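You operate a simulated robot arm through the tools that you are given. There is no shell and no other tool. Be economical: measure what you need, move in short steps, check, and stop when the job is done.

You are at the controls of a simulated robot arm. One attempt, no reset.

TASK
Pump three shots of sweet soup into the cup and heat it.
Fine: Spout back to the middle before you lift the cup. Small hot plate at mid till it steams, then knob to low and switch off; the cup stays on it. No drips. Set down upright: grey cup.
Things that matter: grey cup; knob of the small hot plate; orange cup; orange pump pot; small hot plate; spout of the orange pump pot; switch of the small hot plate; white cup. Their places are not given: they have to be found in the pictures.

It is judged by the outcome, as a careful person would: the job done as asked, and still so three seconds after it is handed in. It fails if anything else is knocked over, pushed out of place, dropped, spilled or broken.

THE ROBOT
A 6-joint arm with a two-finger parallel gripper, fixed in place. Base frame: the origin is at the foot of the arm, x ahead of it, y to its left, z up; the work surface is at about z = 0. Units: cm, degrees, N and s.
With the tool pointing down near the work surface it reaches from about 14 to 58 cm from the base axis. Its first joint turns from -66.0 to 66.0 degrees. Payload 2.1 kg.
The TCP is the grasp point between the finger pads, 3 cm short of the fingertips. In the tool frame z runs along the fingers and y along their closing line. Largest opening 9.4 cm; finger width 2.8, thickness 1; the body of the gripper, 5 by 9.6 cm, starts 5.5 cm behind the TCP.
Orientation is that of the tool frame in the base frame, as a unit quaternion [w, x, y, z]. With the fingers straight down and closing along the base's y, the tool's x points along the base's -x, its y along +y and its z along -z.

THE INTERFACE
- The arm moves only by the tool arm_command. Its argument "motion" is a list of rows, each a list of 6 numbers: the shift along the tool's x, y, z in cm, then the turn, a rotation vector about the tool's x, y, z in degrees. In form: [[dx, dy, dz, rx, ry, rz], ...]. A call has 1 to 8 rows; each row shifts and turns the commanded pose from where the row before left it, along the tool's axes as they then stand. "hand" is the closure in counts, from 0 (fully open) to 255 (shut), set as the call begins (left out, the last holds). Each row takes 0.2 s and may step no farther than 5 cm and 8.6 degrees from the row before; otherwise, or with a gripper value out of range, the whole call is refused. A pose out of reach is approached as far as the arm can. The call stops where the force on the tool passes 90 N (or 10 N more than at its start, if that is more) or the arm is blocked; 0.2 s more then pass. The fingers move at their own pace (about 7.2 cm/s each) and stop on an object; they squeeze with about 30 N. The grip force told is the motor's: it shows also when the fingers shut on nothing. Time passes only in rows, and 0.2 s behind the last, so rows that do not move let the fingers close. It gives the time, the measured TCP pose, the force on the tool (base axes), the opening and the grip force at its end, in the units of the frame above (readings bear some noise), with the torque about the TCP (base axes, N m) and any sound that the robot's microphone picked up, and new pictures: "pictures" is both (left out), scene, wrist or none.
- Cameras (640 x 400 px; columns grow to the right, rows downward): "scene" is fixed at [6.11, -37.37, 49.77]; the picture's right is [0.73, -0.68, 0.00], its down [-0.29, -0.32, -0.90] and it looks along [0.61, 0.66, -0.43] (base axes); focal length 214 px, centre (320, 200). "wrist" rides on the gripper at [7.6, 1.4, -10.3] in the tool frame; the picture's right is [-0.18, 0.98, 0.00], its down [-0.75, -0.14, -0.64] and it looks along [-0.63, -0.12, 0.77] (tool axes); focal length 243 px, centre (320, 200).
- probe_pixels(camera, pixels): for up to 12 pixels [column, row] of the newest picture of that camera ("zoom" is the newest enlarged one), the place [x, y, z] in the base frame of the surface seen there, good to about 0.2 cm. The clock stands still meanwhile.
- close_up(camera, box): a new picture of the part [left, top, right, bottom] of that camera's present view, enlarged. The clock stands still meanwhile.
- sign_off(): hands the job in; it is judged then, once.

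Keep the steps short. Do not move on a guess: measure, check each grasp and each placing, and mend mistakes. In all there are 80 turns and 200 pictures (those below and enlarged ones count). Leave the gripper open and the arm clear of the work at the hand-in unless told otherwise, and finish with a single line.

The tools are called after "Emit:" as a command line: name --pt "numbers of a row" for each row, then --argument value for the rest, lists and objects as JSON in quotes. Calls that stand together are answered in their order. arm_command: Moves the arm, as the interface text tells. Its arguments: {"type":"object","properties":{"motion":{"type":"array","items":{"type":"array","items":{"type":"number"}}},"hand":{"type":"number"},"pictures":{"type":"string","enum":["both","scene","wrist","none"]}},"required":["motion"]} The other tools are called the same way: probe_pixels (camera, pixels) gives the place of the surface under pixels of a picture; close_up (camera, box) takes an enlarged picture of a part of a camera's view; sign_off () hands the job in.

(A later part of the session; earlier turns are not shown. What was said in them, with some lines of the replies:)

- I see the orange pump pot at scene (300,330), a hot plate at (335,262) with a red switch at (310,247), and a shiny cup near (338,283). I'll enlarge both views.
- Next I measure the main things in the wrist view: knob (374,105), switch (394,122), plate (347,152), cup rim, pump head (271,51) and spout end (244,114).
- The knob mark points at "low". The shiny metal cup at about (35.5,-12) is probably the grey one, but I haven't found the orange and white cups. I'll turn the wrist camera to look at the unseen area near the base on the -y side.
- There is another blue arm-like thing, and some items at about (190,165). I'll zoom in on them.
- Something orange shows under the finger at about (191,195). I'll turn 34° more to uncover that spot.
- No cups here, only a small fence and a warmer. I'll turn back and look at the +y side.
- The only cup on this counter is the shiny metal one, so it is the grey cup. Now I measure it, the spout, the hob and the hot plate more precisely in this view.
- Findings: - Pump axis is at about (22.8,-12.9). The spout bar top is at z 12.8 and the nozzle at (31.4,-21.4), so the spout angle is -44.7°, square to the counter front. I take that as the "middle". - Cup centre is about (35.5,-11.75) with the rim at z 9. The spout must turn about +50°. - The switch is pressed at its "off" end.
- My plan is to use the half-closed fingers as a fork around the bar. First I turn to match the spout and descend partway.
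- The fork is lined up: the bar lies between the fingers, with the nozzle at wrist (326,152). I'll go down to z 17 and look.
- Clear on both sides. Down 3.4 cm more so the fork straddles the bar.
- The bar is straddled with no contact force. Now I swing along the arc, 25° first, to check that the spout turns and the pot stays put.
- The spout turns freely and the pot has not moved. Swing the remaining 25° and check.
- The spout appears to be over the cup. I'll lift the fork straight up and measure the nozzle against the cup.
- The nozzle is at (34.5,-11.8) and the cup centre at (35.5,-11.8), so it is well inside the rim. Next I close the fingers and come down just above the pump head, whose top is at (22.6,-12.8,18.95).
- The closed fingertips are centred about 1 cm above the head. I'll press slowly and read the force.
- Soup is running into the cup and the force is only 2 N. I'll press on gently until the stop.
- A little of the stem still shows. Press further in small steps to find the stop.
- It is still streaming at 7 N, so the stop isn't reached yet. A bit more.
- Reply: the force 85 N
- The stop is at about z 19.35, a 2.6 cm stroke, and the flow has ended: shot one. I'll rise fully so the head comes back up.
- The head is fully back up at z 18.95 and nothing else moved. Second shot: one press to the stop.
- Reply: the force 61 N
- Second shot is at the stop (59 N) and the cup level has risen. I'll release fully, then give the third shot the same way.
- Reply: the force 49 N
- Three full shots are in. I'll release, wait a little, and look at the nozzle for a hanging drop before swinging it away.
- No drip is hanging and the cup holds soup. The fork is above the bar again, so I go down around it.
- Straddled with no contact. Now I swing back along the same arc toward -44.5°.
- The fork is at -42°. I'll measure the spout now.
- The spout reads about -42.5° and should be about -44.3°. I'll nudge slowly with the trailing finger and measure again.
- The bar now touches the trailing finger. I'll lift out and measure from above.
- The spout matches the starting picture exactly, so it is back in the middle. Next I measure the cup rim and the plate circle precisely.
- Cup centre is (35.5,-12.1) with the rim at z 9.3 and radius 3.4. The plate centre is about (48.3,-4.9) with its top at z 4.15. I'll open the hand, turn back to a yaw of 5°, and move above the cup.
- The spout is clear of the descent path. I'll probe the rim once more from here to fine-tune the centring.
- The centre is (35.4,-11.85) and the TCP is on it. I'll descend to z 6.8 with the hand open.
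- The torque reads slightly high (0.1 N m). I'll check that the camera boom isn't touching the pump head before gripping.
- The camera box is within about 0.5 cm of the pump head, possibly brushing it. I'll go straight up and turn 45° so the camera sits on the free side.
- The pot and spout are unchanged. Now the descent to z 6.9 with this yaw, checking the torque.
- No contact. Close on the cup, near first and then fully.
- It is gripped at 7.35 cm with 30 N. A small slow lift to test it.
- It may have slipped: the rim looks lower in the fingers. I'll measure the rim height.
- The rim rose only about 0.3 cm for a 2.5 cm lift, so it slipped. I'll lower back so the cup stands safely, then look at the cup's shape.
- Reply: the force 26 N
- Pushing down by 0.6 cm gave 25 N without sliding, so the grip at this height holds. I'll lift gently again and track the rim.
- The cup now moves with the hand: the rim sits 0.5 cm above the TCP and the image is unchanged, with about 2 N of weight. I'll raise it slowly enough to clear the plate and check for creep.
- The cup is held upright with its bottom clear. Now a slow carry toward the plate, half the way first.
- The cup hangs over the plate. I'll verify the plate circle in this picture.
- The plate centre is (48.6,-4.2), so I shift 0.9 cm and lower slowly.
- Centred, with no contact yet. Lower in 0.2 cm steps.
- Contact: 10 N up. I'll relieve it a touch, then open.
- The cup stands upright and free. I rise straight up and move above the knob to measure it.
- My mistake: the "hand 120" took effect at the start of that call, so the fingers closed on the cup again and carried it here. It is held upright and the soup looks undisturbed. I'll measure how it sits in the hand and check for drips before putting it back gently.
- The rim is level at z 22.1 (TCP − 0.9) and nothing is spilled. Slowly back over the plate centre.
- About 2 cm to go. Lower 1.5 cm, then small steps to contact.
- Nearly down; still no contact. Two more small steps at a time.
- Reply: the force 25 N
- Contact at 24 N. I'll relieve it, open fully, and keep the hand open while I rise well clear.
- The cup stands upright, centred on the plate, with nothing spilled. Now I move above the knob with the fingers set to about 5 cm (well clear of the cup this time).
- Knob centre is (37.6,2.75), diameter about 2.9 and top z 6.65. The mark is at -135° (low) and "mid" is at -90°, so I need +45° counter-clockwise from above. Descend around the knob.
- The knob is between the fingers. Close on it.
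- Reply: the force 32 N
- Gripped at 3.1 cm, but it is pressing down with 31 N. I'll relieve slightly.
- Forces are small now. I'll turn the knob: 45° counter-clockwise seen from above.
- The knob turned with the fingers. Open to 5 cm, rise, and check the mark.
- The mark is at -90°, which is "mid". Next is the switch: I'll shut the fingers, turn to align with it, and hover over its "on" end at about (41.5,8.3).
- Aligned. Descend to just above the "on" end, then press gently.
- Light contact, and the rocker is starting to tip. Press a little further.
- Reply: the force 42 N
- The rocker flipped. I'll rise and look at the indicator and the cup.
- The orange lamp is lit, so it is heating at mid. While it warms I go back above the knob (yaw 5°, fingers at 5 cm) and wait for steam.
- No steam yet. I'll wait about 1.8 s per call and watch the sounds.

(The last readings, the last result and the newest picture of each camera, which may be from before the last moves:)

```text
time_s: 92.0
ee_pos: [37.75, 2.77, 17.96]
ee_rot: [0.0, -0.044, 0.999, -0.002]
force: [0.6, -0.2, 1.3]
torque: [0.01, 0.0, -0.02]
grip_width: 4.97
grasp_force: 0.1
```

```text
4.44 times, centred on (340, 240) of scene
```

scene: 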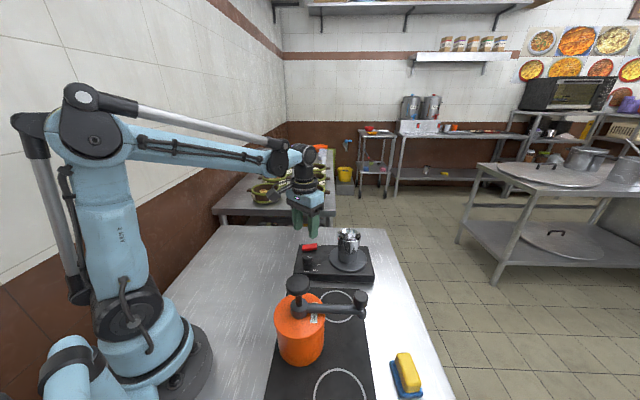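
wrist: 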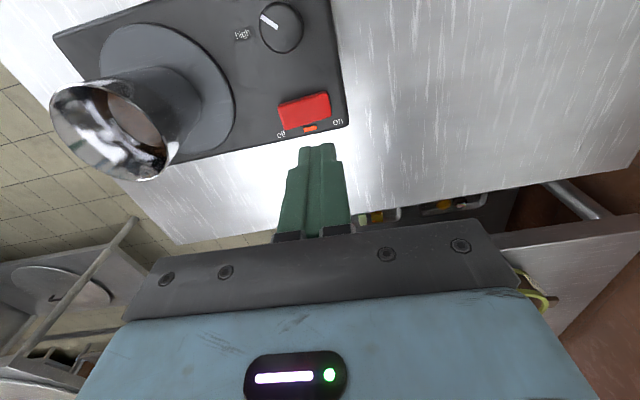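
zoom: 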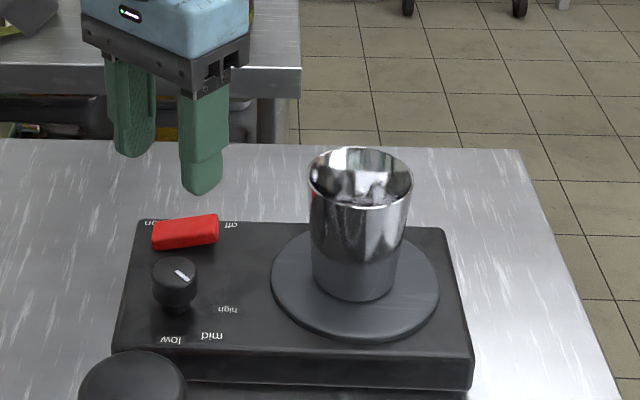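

Still no steam. I'm being careful with my remaining turns, so I'll wait longer in one go with looks in between.

Emit:
arm_command --pt "0 0 0 0 0 0" --pt "0 0 0 0 0 0" --pt "0 0 0 0 0 0" --pt "0 0 0 0 0 0" --pt "0 0 0 0 0 0" --pt "0 0 0 0 0 0" --pt "0 0 0 0 0 0" --pt "0 0 0 0 0 0" --pictures "none"

Emit:
arm_command --pt "0 0 0 0 0 0" --pt "0 0 0 0 0 0" --pt "0 0 0 0 0 0" --pt "0 0 0 0 0 0" --pt "0 0 0 0 0 0" --pt "0 0 0 0 0 0" --pt "0 0 0 0 0 0" --pt "0 0 0 0 0 0" --pictures "none"

Emit:
close_up --camera "scene" --box '[290, 195, 390, 285]'

Emit:
arm_command --pt "0 0 0 0 0 0" --pt "0 0 0 0 0 0" --pt "0 0 0 0 0 0" --pt "0 0 0 0 0 0" --pt "0 0 0 0 0 0" --pt "0 0 0 0 0 0" --pt "0 0 0 0 0 0" --pt "0 0 0 0 0 0" --pictures "none"

Emit:
arm_command --pt "0 0 0 0 0 0" --pt "0 0 0 0 0 0" --pt "0 0 0 0 0 0" --pt "0 0 0 0 0 0" --pt "0 0 0 0 0 0" --pt "0 0 0 0 0 0" --pt "0 0 0 0 0 0" --pt "0 0 0 0 0 0" --pictures "none"

Emit:
close_up --camera "scene" --box '[290, 195, 390, 285]'

```text
time_s: 93.8
ee_pos: [37.7, 2.71, 17.83]
ee_rot: [0.0, -0.043, 0.999, -0.001]
force: [0.1, 0.1, 0.6]
torque: [-0.01, -0.01, 0.03]
grip_width: 4.96
grasp_force: 0.1
```

```text
time_s: 95.6
ee_pos: [37.72, 2.83, 17.87]
ee_rot: [0.0, -0.043, 0.999, 0.0]
force: [-0.6, -0.4, 0.4]
torque: [-0.06, -0.01, 0.02]
grip_width: 4.98
grasp_force: 0.0
```

```text
4.44 times, centred on (340, 240) of scene
```

zoom: 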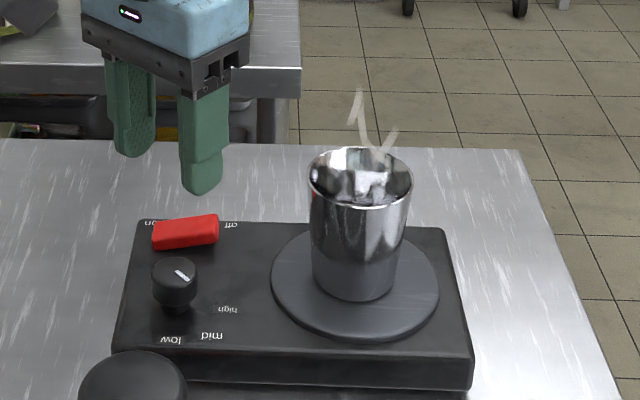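

```text
time_s: 97.4
ee_pos: [37.69, 2.67, 17.9]
ee_rot: [0.0, -0.043, 0.999, -0.002]
force: [0.2, 0.1, -0.8]
torque: [-0.01, 0.04, -0.01]
grip_width: 4.99
grasp_force: 0.0
```

```text
time_s: 99.2
ee_pos: [37.68, 2.68, 17.89]
ee_rot: [0.0, -0.044, 0.999, -0.001]
force: [0.3, -0.1, 0.1]
torque: [0.01, 0.0, 0.02]
grip_width: 4.99
grasp_force: 0.0
```

```text
4.44 times, centred on (340, 240) of scene
```

zoom: 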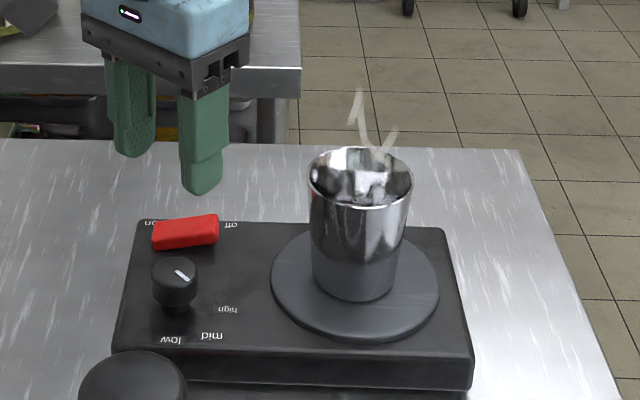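

It steams. Now the knob back to low: descend, grip, turn 45° clockwise, release and rise, then look.

Emit:
arm_command --pt "0 0 4 0 0 0" --pt "0 0 3 0 0 0" --pt "0 0 2 0 0 0" --pt "0 0 1 0 0 0" --pt "0 0 0.45 0 0 0" --pt "0 0 0 0 0 0" --pictures "none"

Emit:
arm_command --pt "0 0 0 0 0 0" --pt "0 0 0 0 0 0" --pt "0 0 0 0 0 0" --hand 255 --pictures "none"

Emit:
arm_command --pt "0 0 0 0 0 5.625" --pt "0 0 0 0 0 5.625" --pt "0 0 0 0 0 5.625" --pt "0 0 0 0 0 5.625" --pt "0 0 0 0 0 5.625" --pt "0 0 0 0 0 5.625" --pt "0 0 0 0 0 5.625" --pt "0 0 0 0 0 5.625" --pictures "none"

Emit:
close_up --camera "wrist" --box '[220, 80, 420, 220]'

```text
time_s: 100.6
ee_pos: [37.68, 2.64, 7.45]
ee_rot: [0.0, -0.044, 0.999, 0.0]
force: [0.6, 0.5, -0.5]
torque: [0.0, -0.02, 0.01]
grip_width: 4.96
grasp_force: 0.0
```

```text
time_s: 101.4
ee_pos: [37.62, 2.63, 7.4]
ee_rot: [0.0, -0.044, 0.999, -0.001]
force: [0.1, 0.0, -0.2]
torque: [0.0, 0.01, -0.01]
grip_width: 3.12
grasp_force: 30.1
```

```text
time_s: 103.2
ee_pos: [37.6, 2.66, 7.45]
ee_rot: [0.001, 0.341, 0.94, 0.0]
force: [-3.1, 10.6, -0.7]
torque: [0.42, 0.31, 0.32]
grip_width: 3.14
grasp_force: 30.4
```

```text
2.86 times, centred on (320, 150) of wrist
```

zoom: 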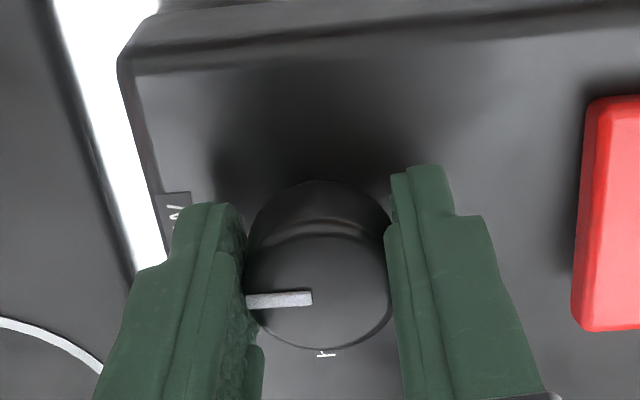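

The knob is turned back, with slight force at the stop. Release, rise, check the mark, then shut the fingers and hover over the switch's "off" end at about (43.8,5.7).

Emit:
arm_command --pt "0 0 0 0 0 0" --pt "0 0 0 0 0 0" --pt "0 0 -3 0 0 0" --pt "0 0 -4 0 0 0" --pt "0 0 -4 0 0 0" --hand 120 --pictures "none"

Emit:
close_up --camera "wrist" --box '[240, 20, 440, 160]'

Emit:
probe_pixels --camera "zoom" --pixels '[[226, 283], [260, 281], [488, 170], [470, 300], [500, 300], [480, 240]]'

Emit:
arm_command --pt "-1.38 3.14 0 0 0 0" --pt "-1.38 3.14 0 0 0 0" --pt "0 0 3 0 0 0" --pt "0 0 3 0 0 0" --pt "0 0 0 0 0 0" --hand 255 --pictures "both"

Emit:
close_up --camera "wrist" --box '[220, 60, 420, 200]'

Emit:
close_up --camera "scene" --box '[290, 195, 390, 285]'

```text
time_s: 104.4
ee_pos: [37.56, 2.65, 18.62]
ee_rot: [0.0, 0.342, 0.94, -0.001]
force: [-0.2, -0.3, -0.1]
torque: [-0.02, -0.02, -0.02]
grip_width: 4.99
grasp_force: 0.0
```

```text
2.86 times, centred on (340, 90) of wrist
```

zoom: 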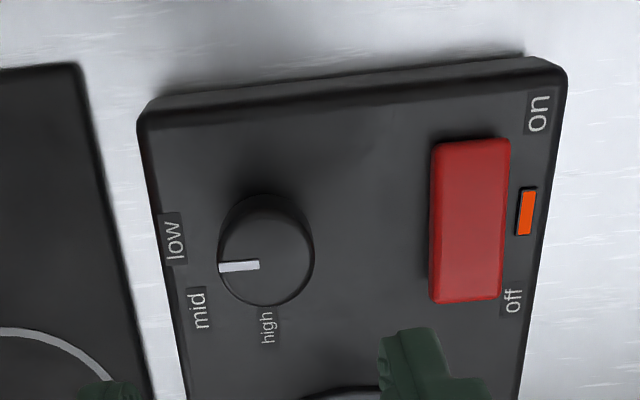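

```text
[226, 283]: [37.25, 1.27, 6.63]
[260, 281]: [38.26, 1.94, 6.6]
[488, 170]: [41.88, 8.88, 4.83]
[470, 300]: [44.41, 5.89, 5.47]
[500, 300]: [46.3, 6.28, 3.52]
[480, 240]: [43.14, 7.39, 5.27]
```

```text
time_s: 105.6
ee_pos: [43.87, 5.65, 12.55]
ee_rot: [0.0, 0.342, 0.94, -0.001]
force: [-0.6, 0.4, -0.2]
torque: [0.01, -0.02, 0.02]
grip_width: 0.0
grasp_force: 29.8
```

scene: 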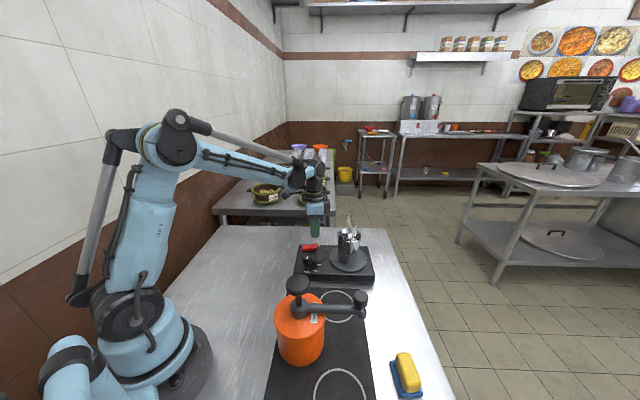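
wrist: 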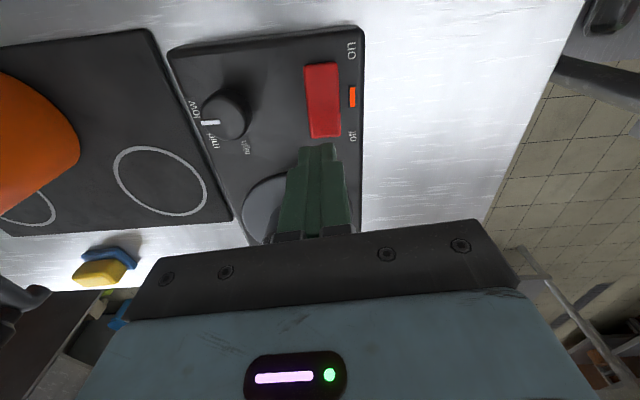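

```text
2.86 times, centred on (320, 130) of wrist
```

zoom: 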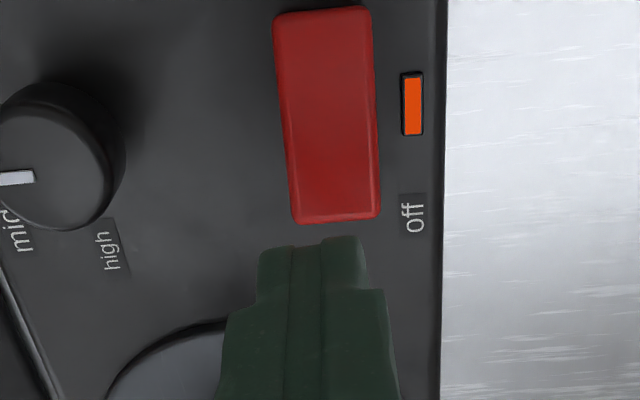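

```text
4.44 times, centred on (340, 240) of scene
```

zoom: 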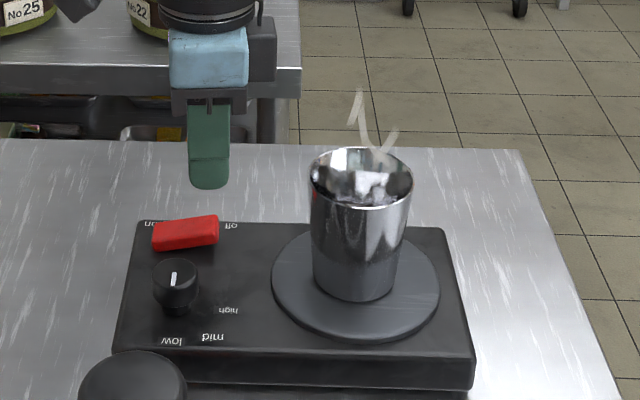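

The mark is back at low as at the start. I shift 0.35 cm onto the switch's centreline, press the "off" end, rise, and look at the lamp.

Emit:
arm_command --pt "0.04 0.36 0 0 0 0" --pt "0 0 2.5 0 0 0" --pt "0 0 1.2 0 0 0" --pt "0 0 0.3 0 0 0" --pt "0 0 0.3 0 0 0" --pt "0 0 0.3 0 0 0" --pt "0 0 0.2 0 0 0" --pictures "none"

Emit:
close_up --camera "scene" --box '[290, 215, 390, 285]'

Emit:
arm_command --pt "0 0 -1 0 0 0" --pt "0 0 -4 0 0 0" --pt "0 0 -5 0 0 0" --pictures "wrist"

Emit:
close_up --camera "wrist" --box '[200, 20, 440, 180]'

```text
time_s: 107.2
ee_pos: [44.11, 5.79, 8.19]
ee_rot: [0.002, 0.342, 0.94, -0.001]
force: [-0.9, 0.2, 19.1]
torque: [0.19, 0.15, 0.0]
grip_width: 0.0
grasp_force: 29.7
stopped in row 7: the force on the tool passed its limit at 99 N (the readings are from after the stop); the commanded pose is now the measured one
```

```text
5.71 times, centred on (340, 250) of scene
```

zoom: 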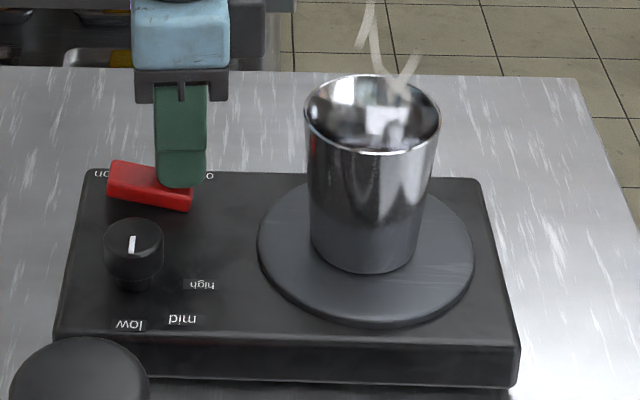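

```text
time_s: 108.0
ee_pos: [44.13, 5.82, 18.04]
ee_rot: [0.001, 0.342, 0.94, -0.001]
force: [0.4, 0.5, 0.2]
torque: [-0.02, -0.02, 0.04]
grip_width: 0.0
grasp_force: 29.7
```

wrist: 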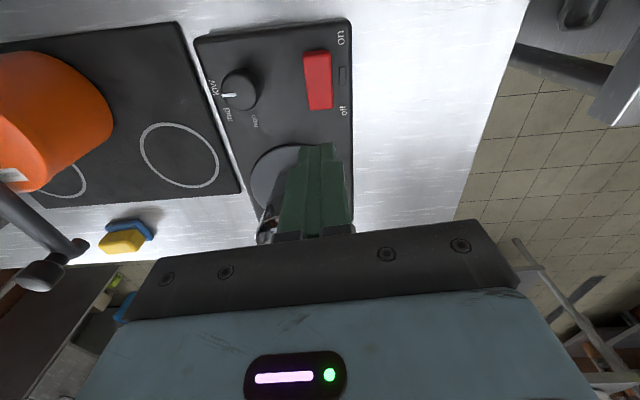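

```text
2.50 times, centred on (320, 100) of wrist
5 turns are left
```

zoom: 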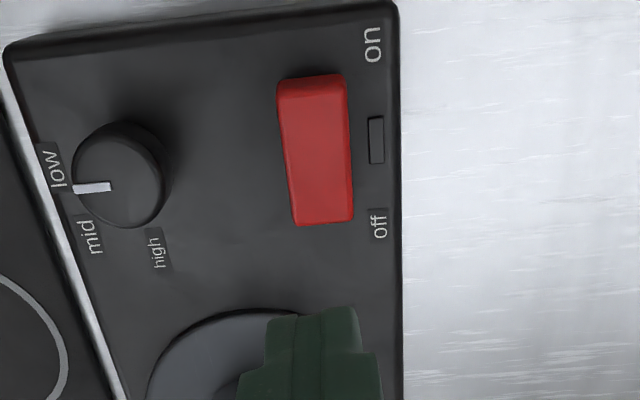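

The lamp is out and the switch is back at "off", with the knob at low. I'll raise the arm well clear, open the hand, and take a last look.

Emit:
arm_command --pt "0 0 -5 0 0 0" --pt "0 0 -5 0 0 0" --pt "0 0 -5 0 0 0" --pt "4 0 -3 0 0 0" --pt "4 0 0 0 0 0" --pictures "none"

Emit:
arm_command --pt "0 0 0 0 0 0" --pt "0 0 0 0 0 0" --pt "0 0 0 0 0 0" --hand 0 --pictures "both"

Emit:
close_up --camera "scene" --box '[240, 220, 440, 400]'

```text
time_s: 109.2
ee_pos: [37.97, 11.21, 36.16]
ee_rot: [0.001, 0.342, 0.94, -0.001]
force: [0.4, 0.0, -0.9]
torque: [0.01, 0.01, 0.03]
grip_width: 0.0
grasp_force: 29.8
```

```text
time_s: 110.0
ee_pos: [37.97, 11.26, 36.1]
ee_rot: [0.002, 0.342, 0.94, -0.001]
force: [-0.2, -0.2, -0.7]
torque: [-0.01, -0.01, -0.02]
grip_width: 9.41
grasp_force: 0.0
```

scene: 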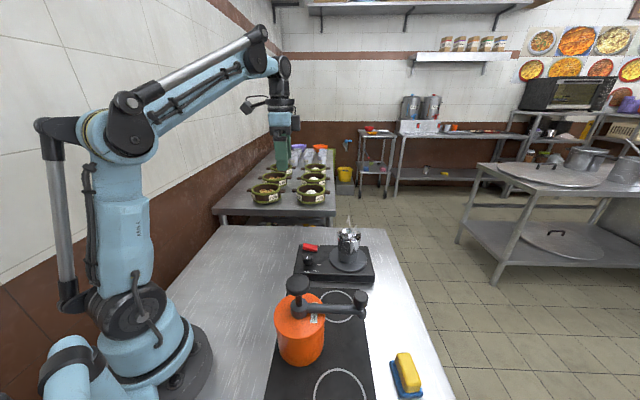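
wrist: 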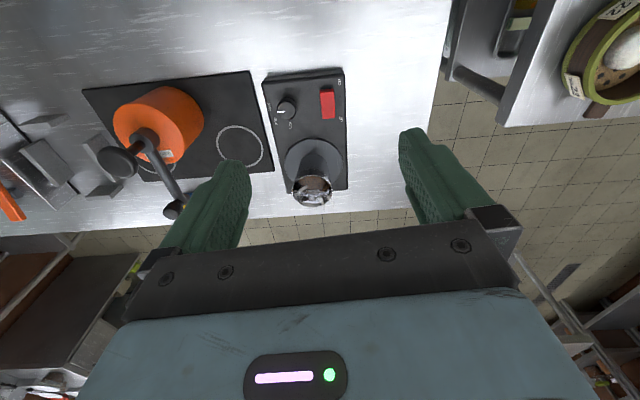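

```text
2.22 times, centred on (340, 310) of scene
4 turns are left
```

zoom: 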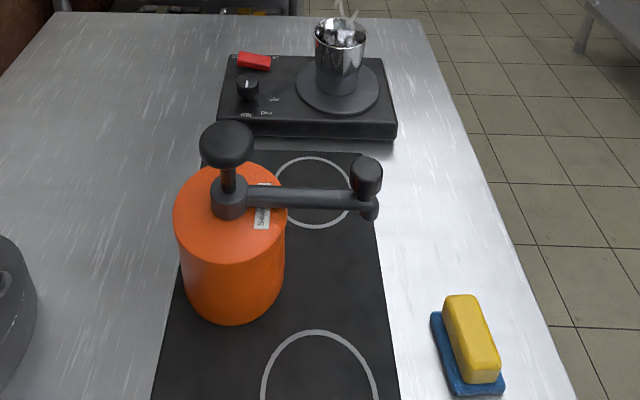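

The last look shows the cup upright and steaming on the plate, knob at low, switch off, spout in the middle, no drips, hand open and the arm clear. I'm handing it in.

Emit:
sign_off

```text
The job is handed in.
```

The grey cup has three pumps of sweet soup, was heated at mid until it steamed, and stands upright on the hot plate, now at low and switched off; I accidentally lifted it off the plate once before heating and put it back with no spill seen.
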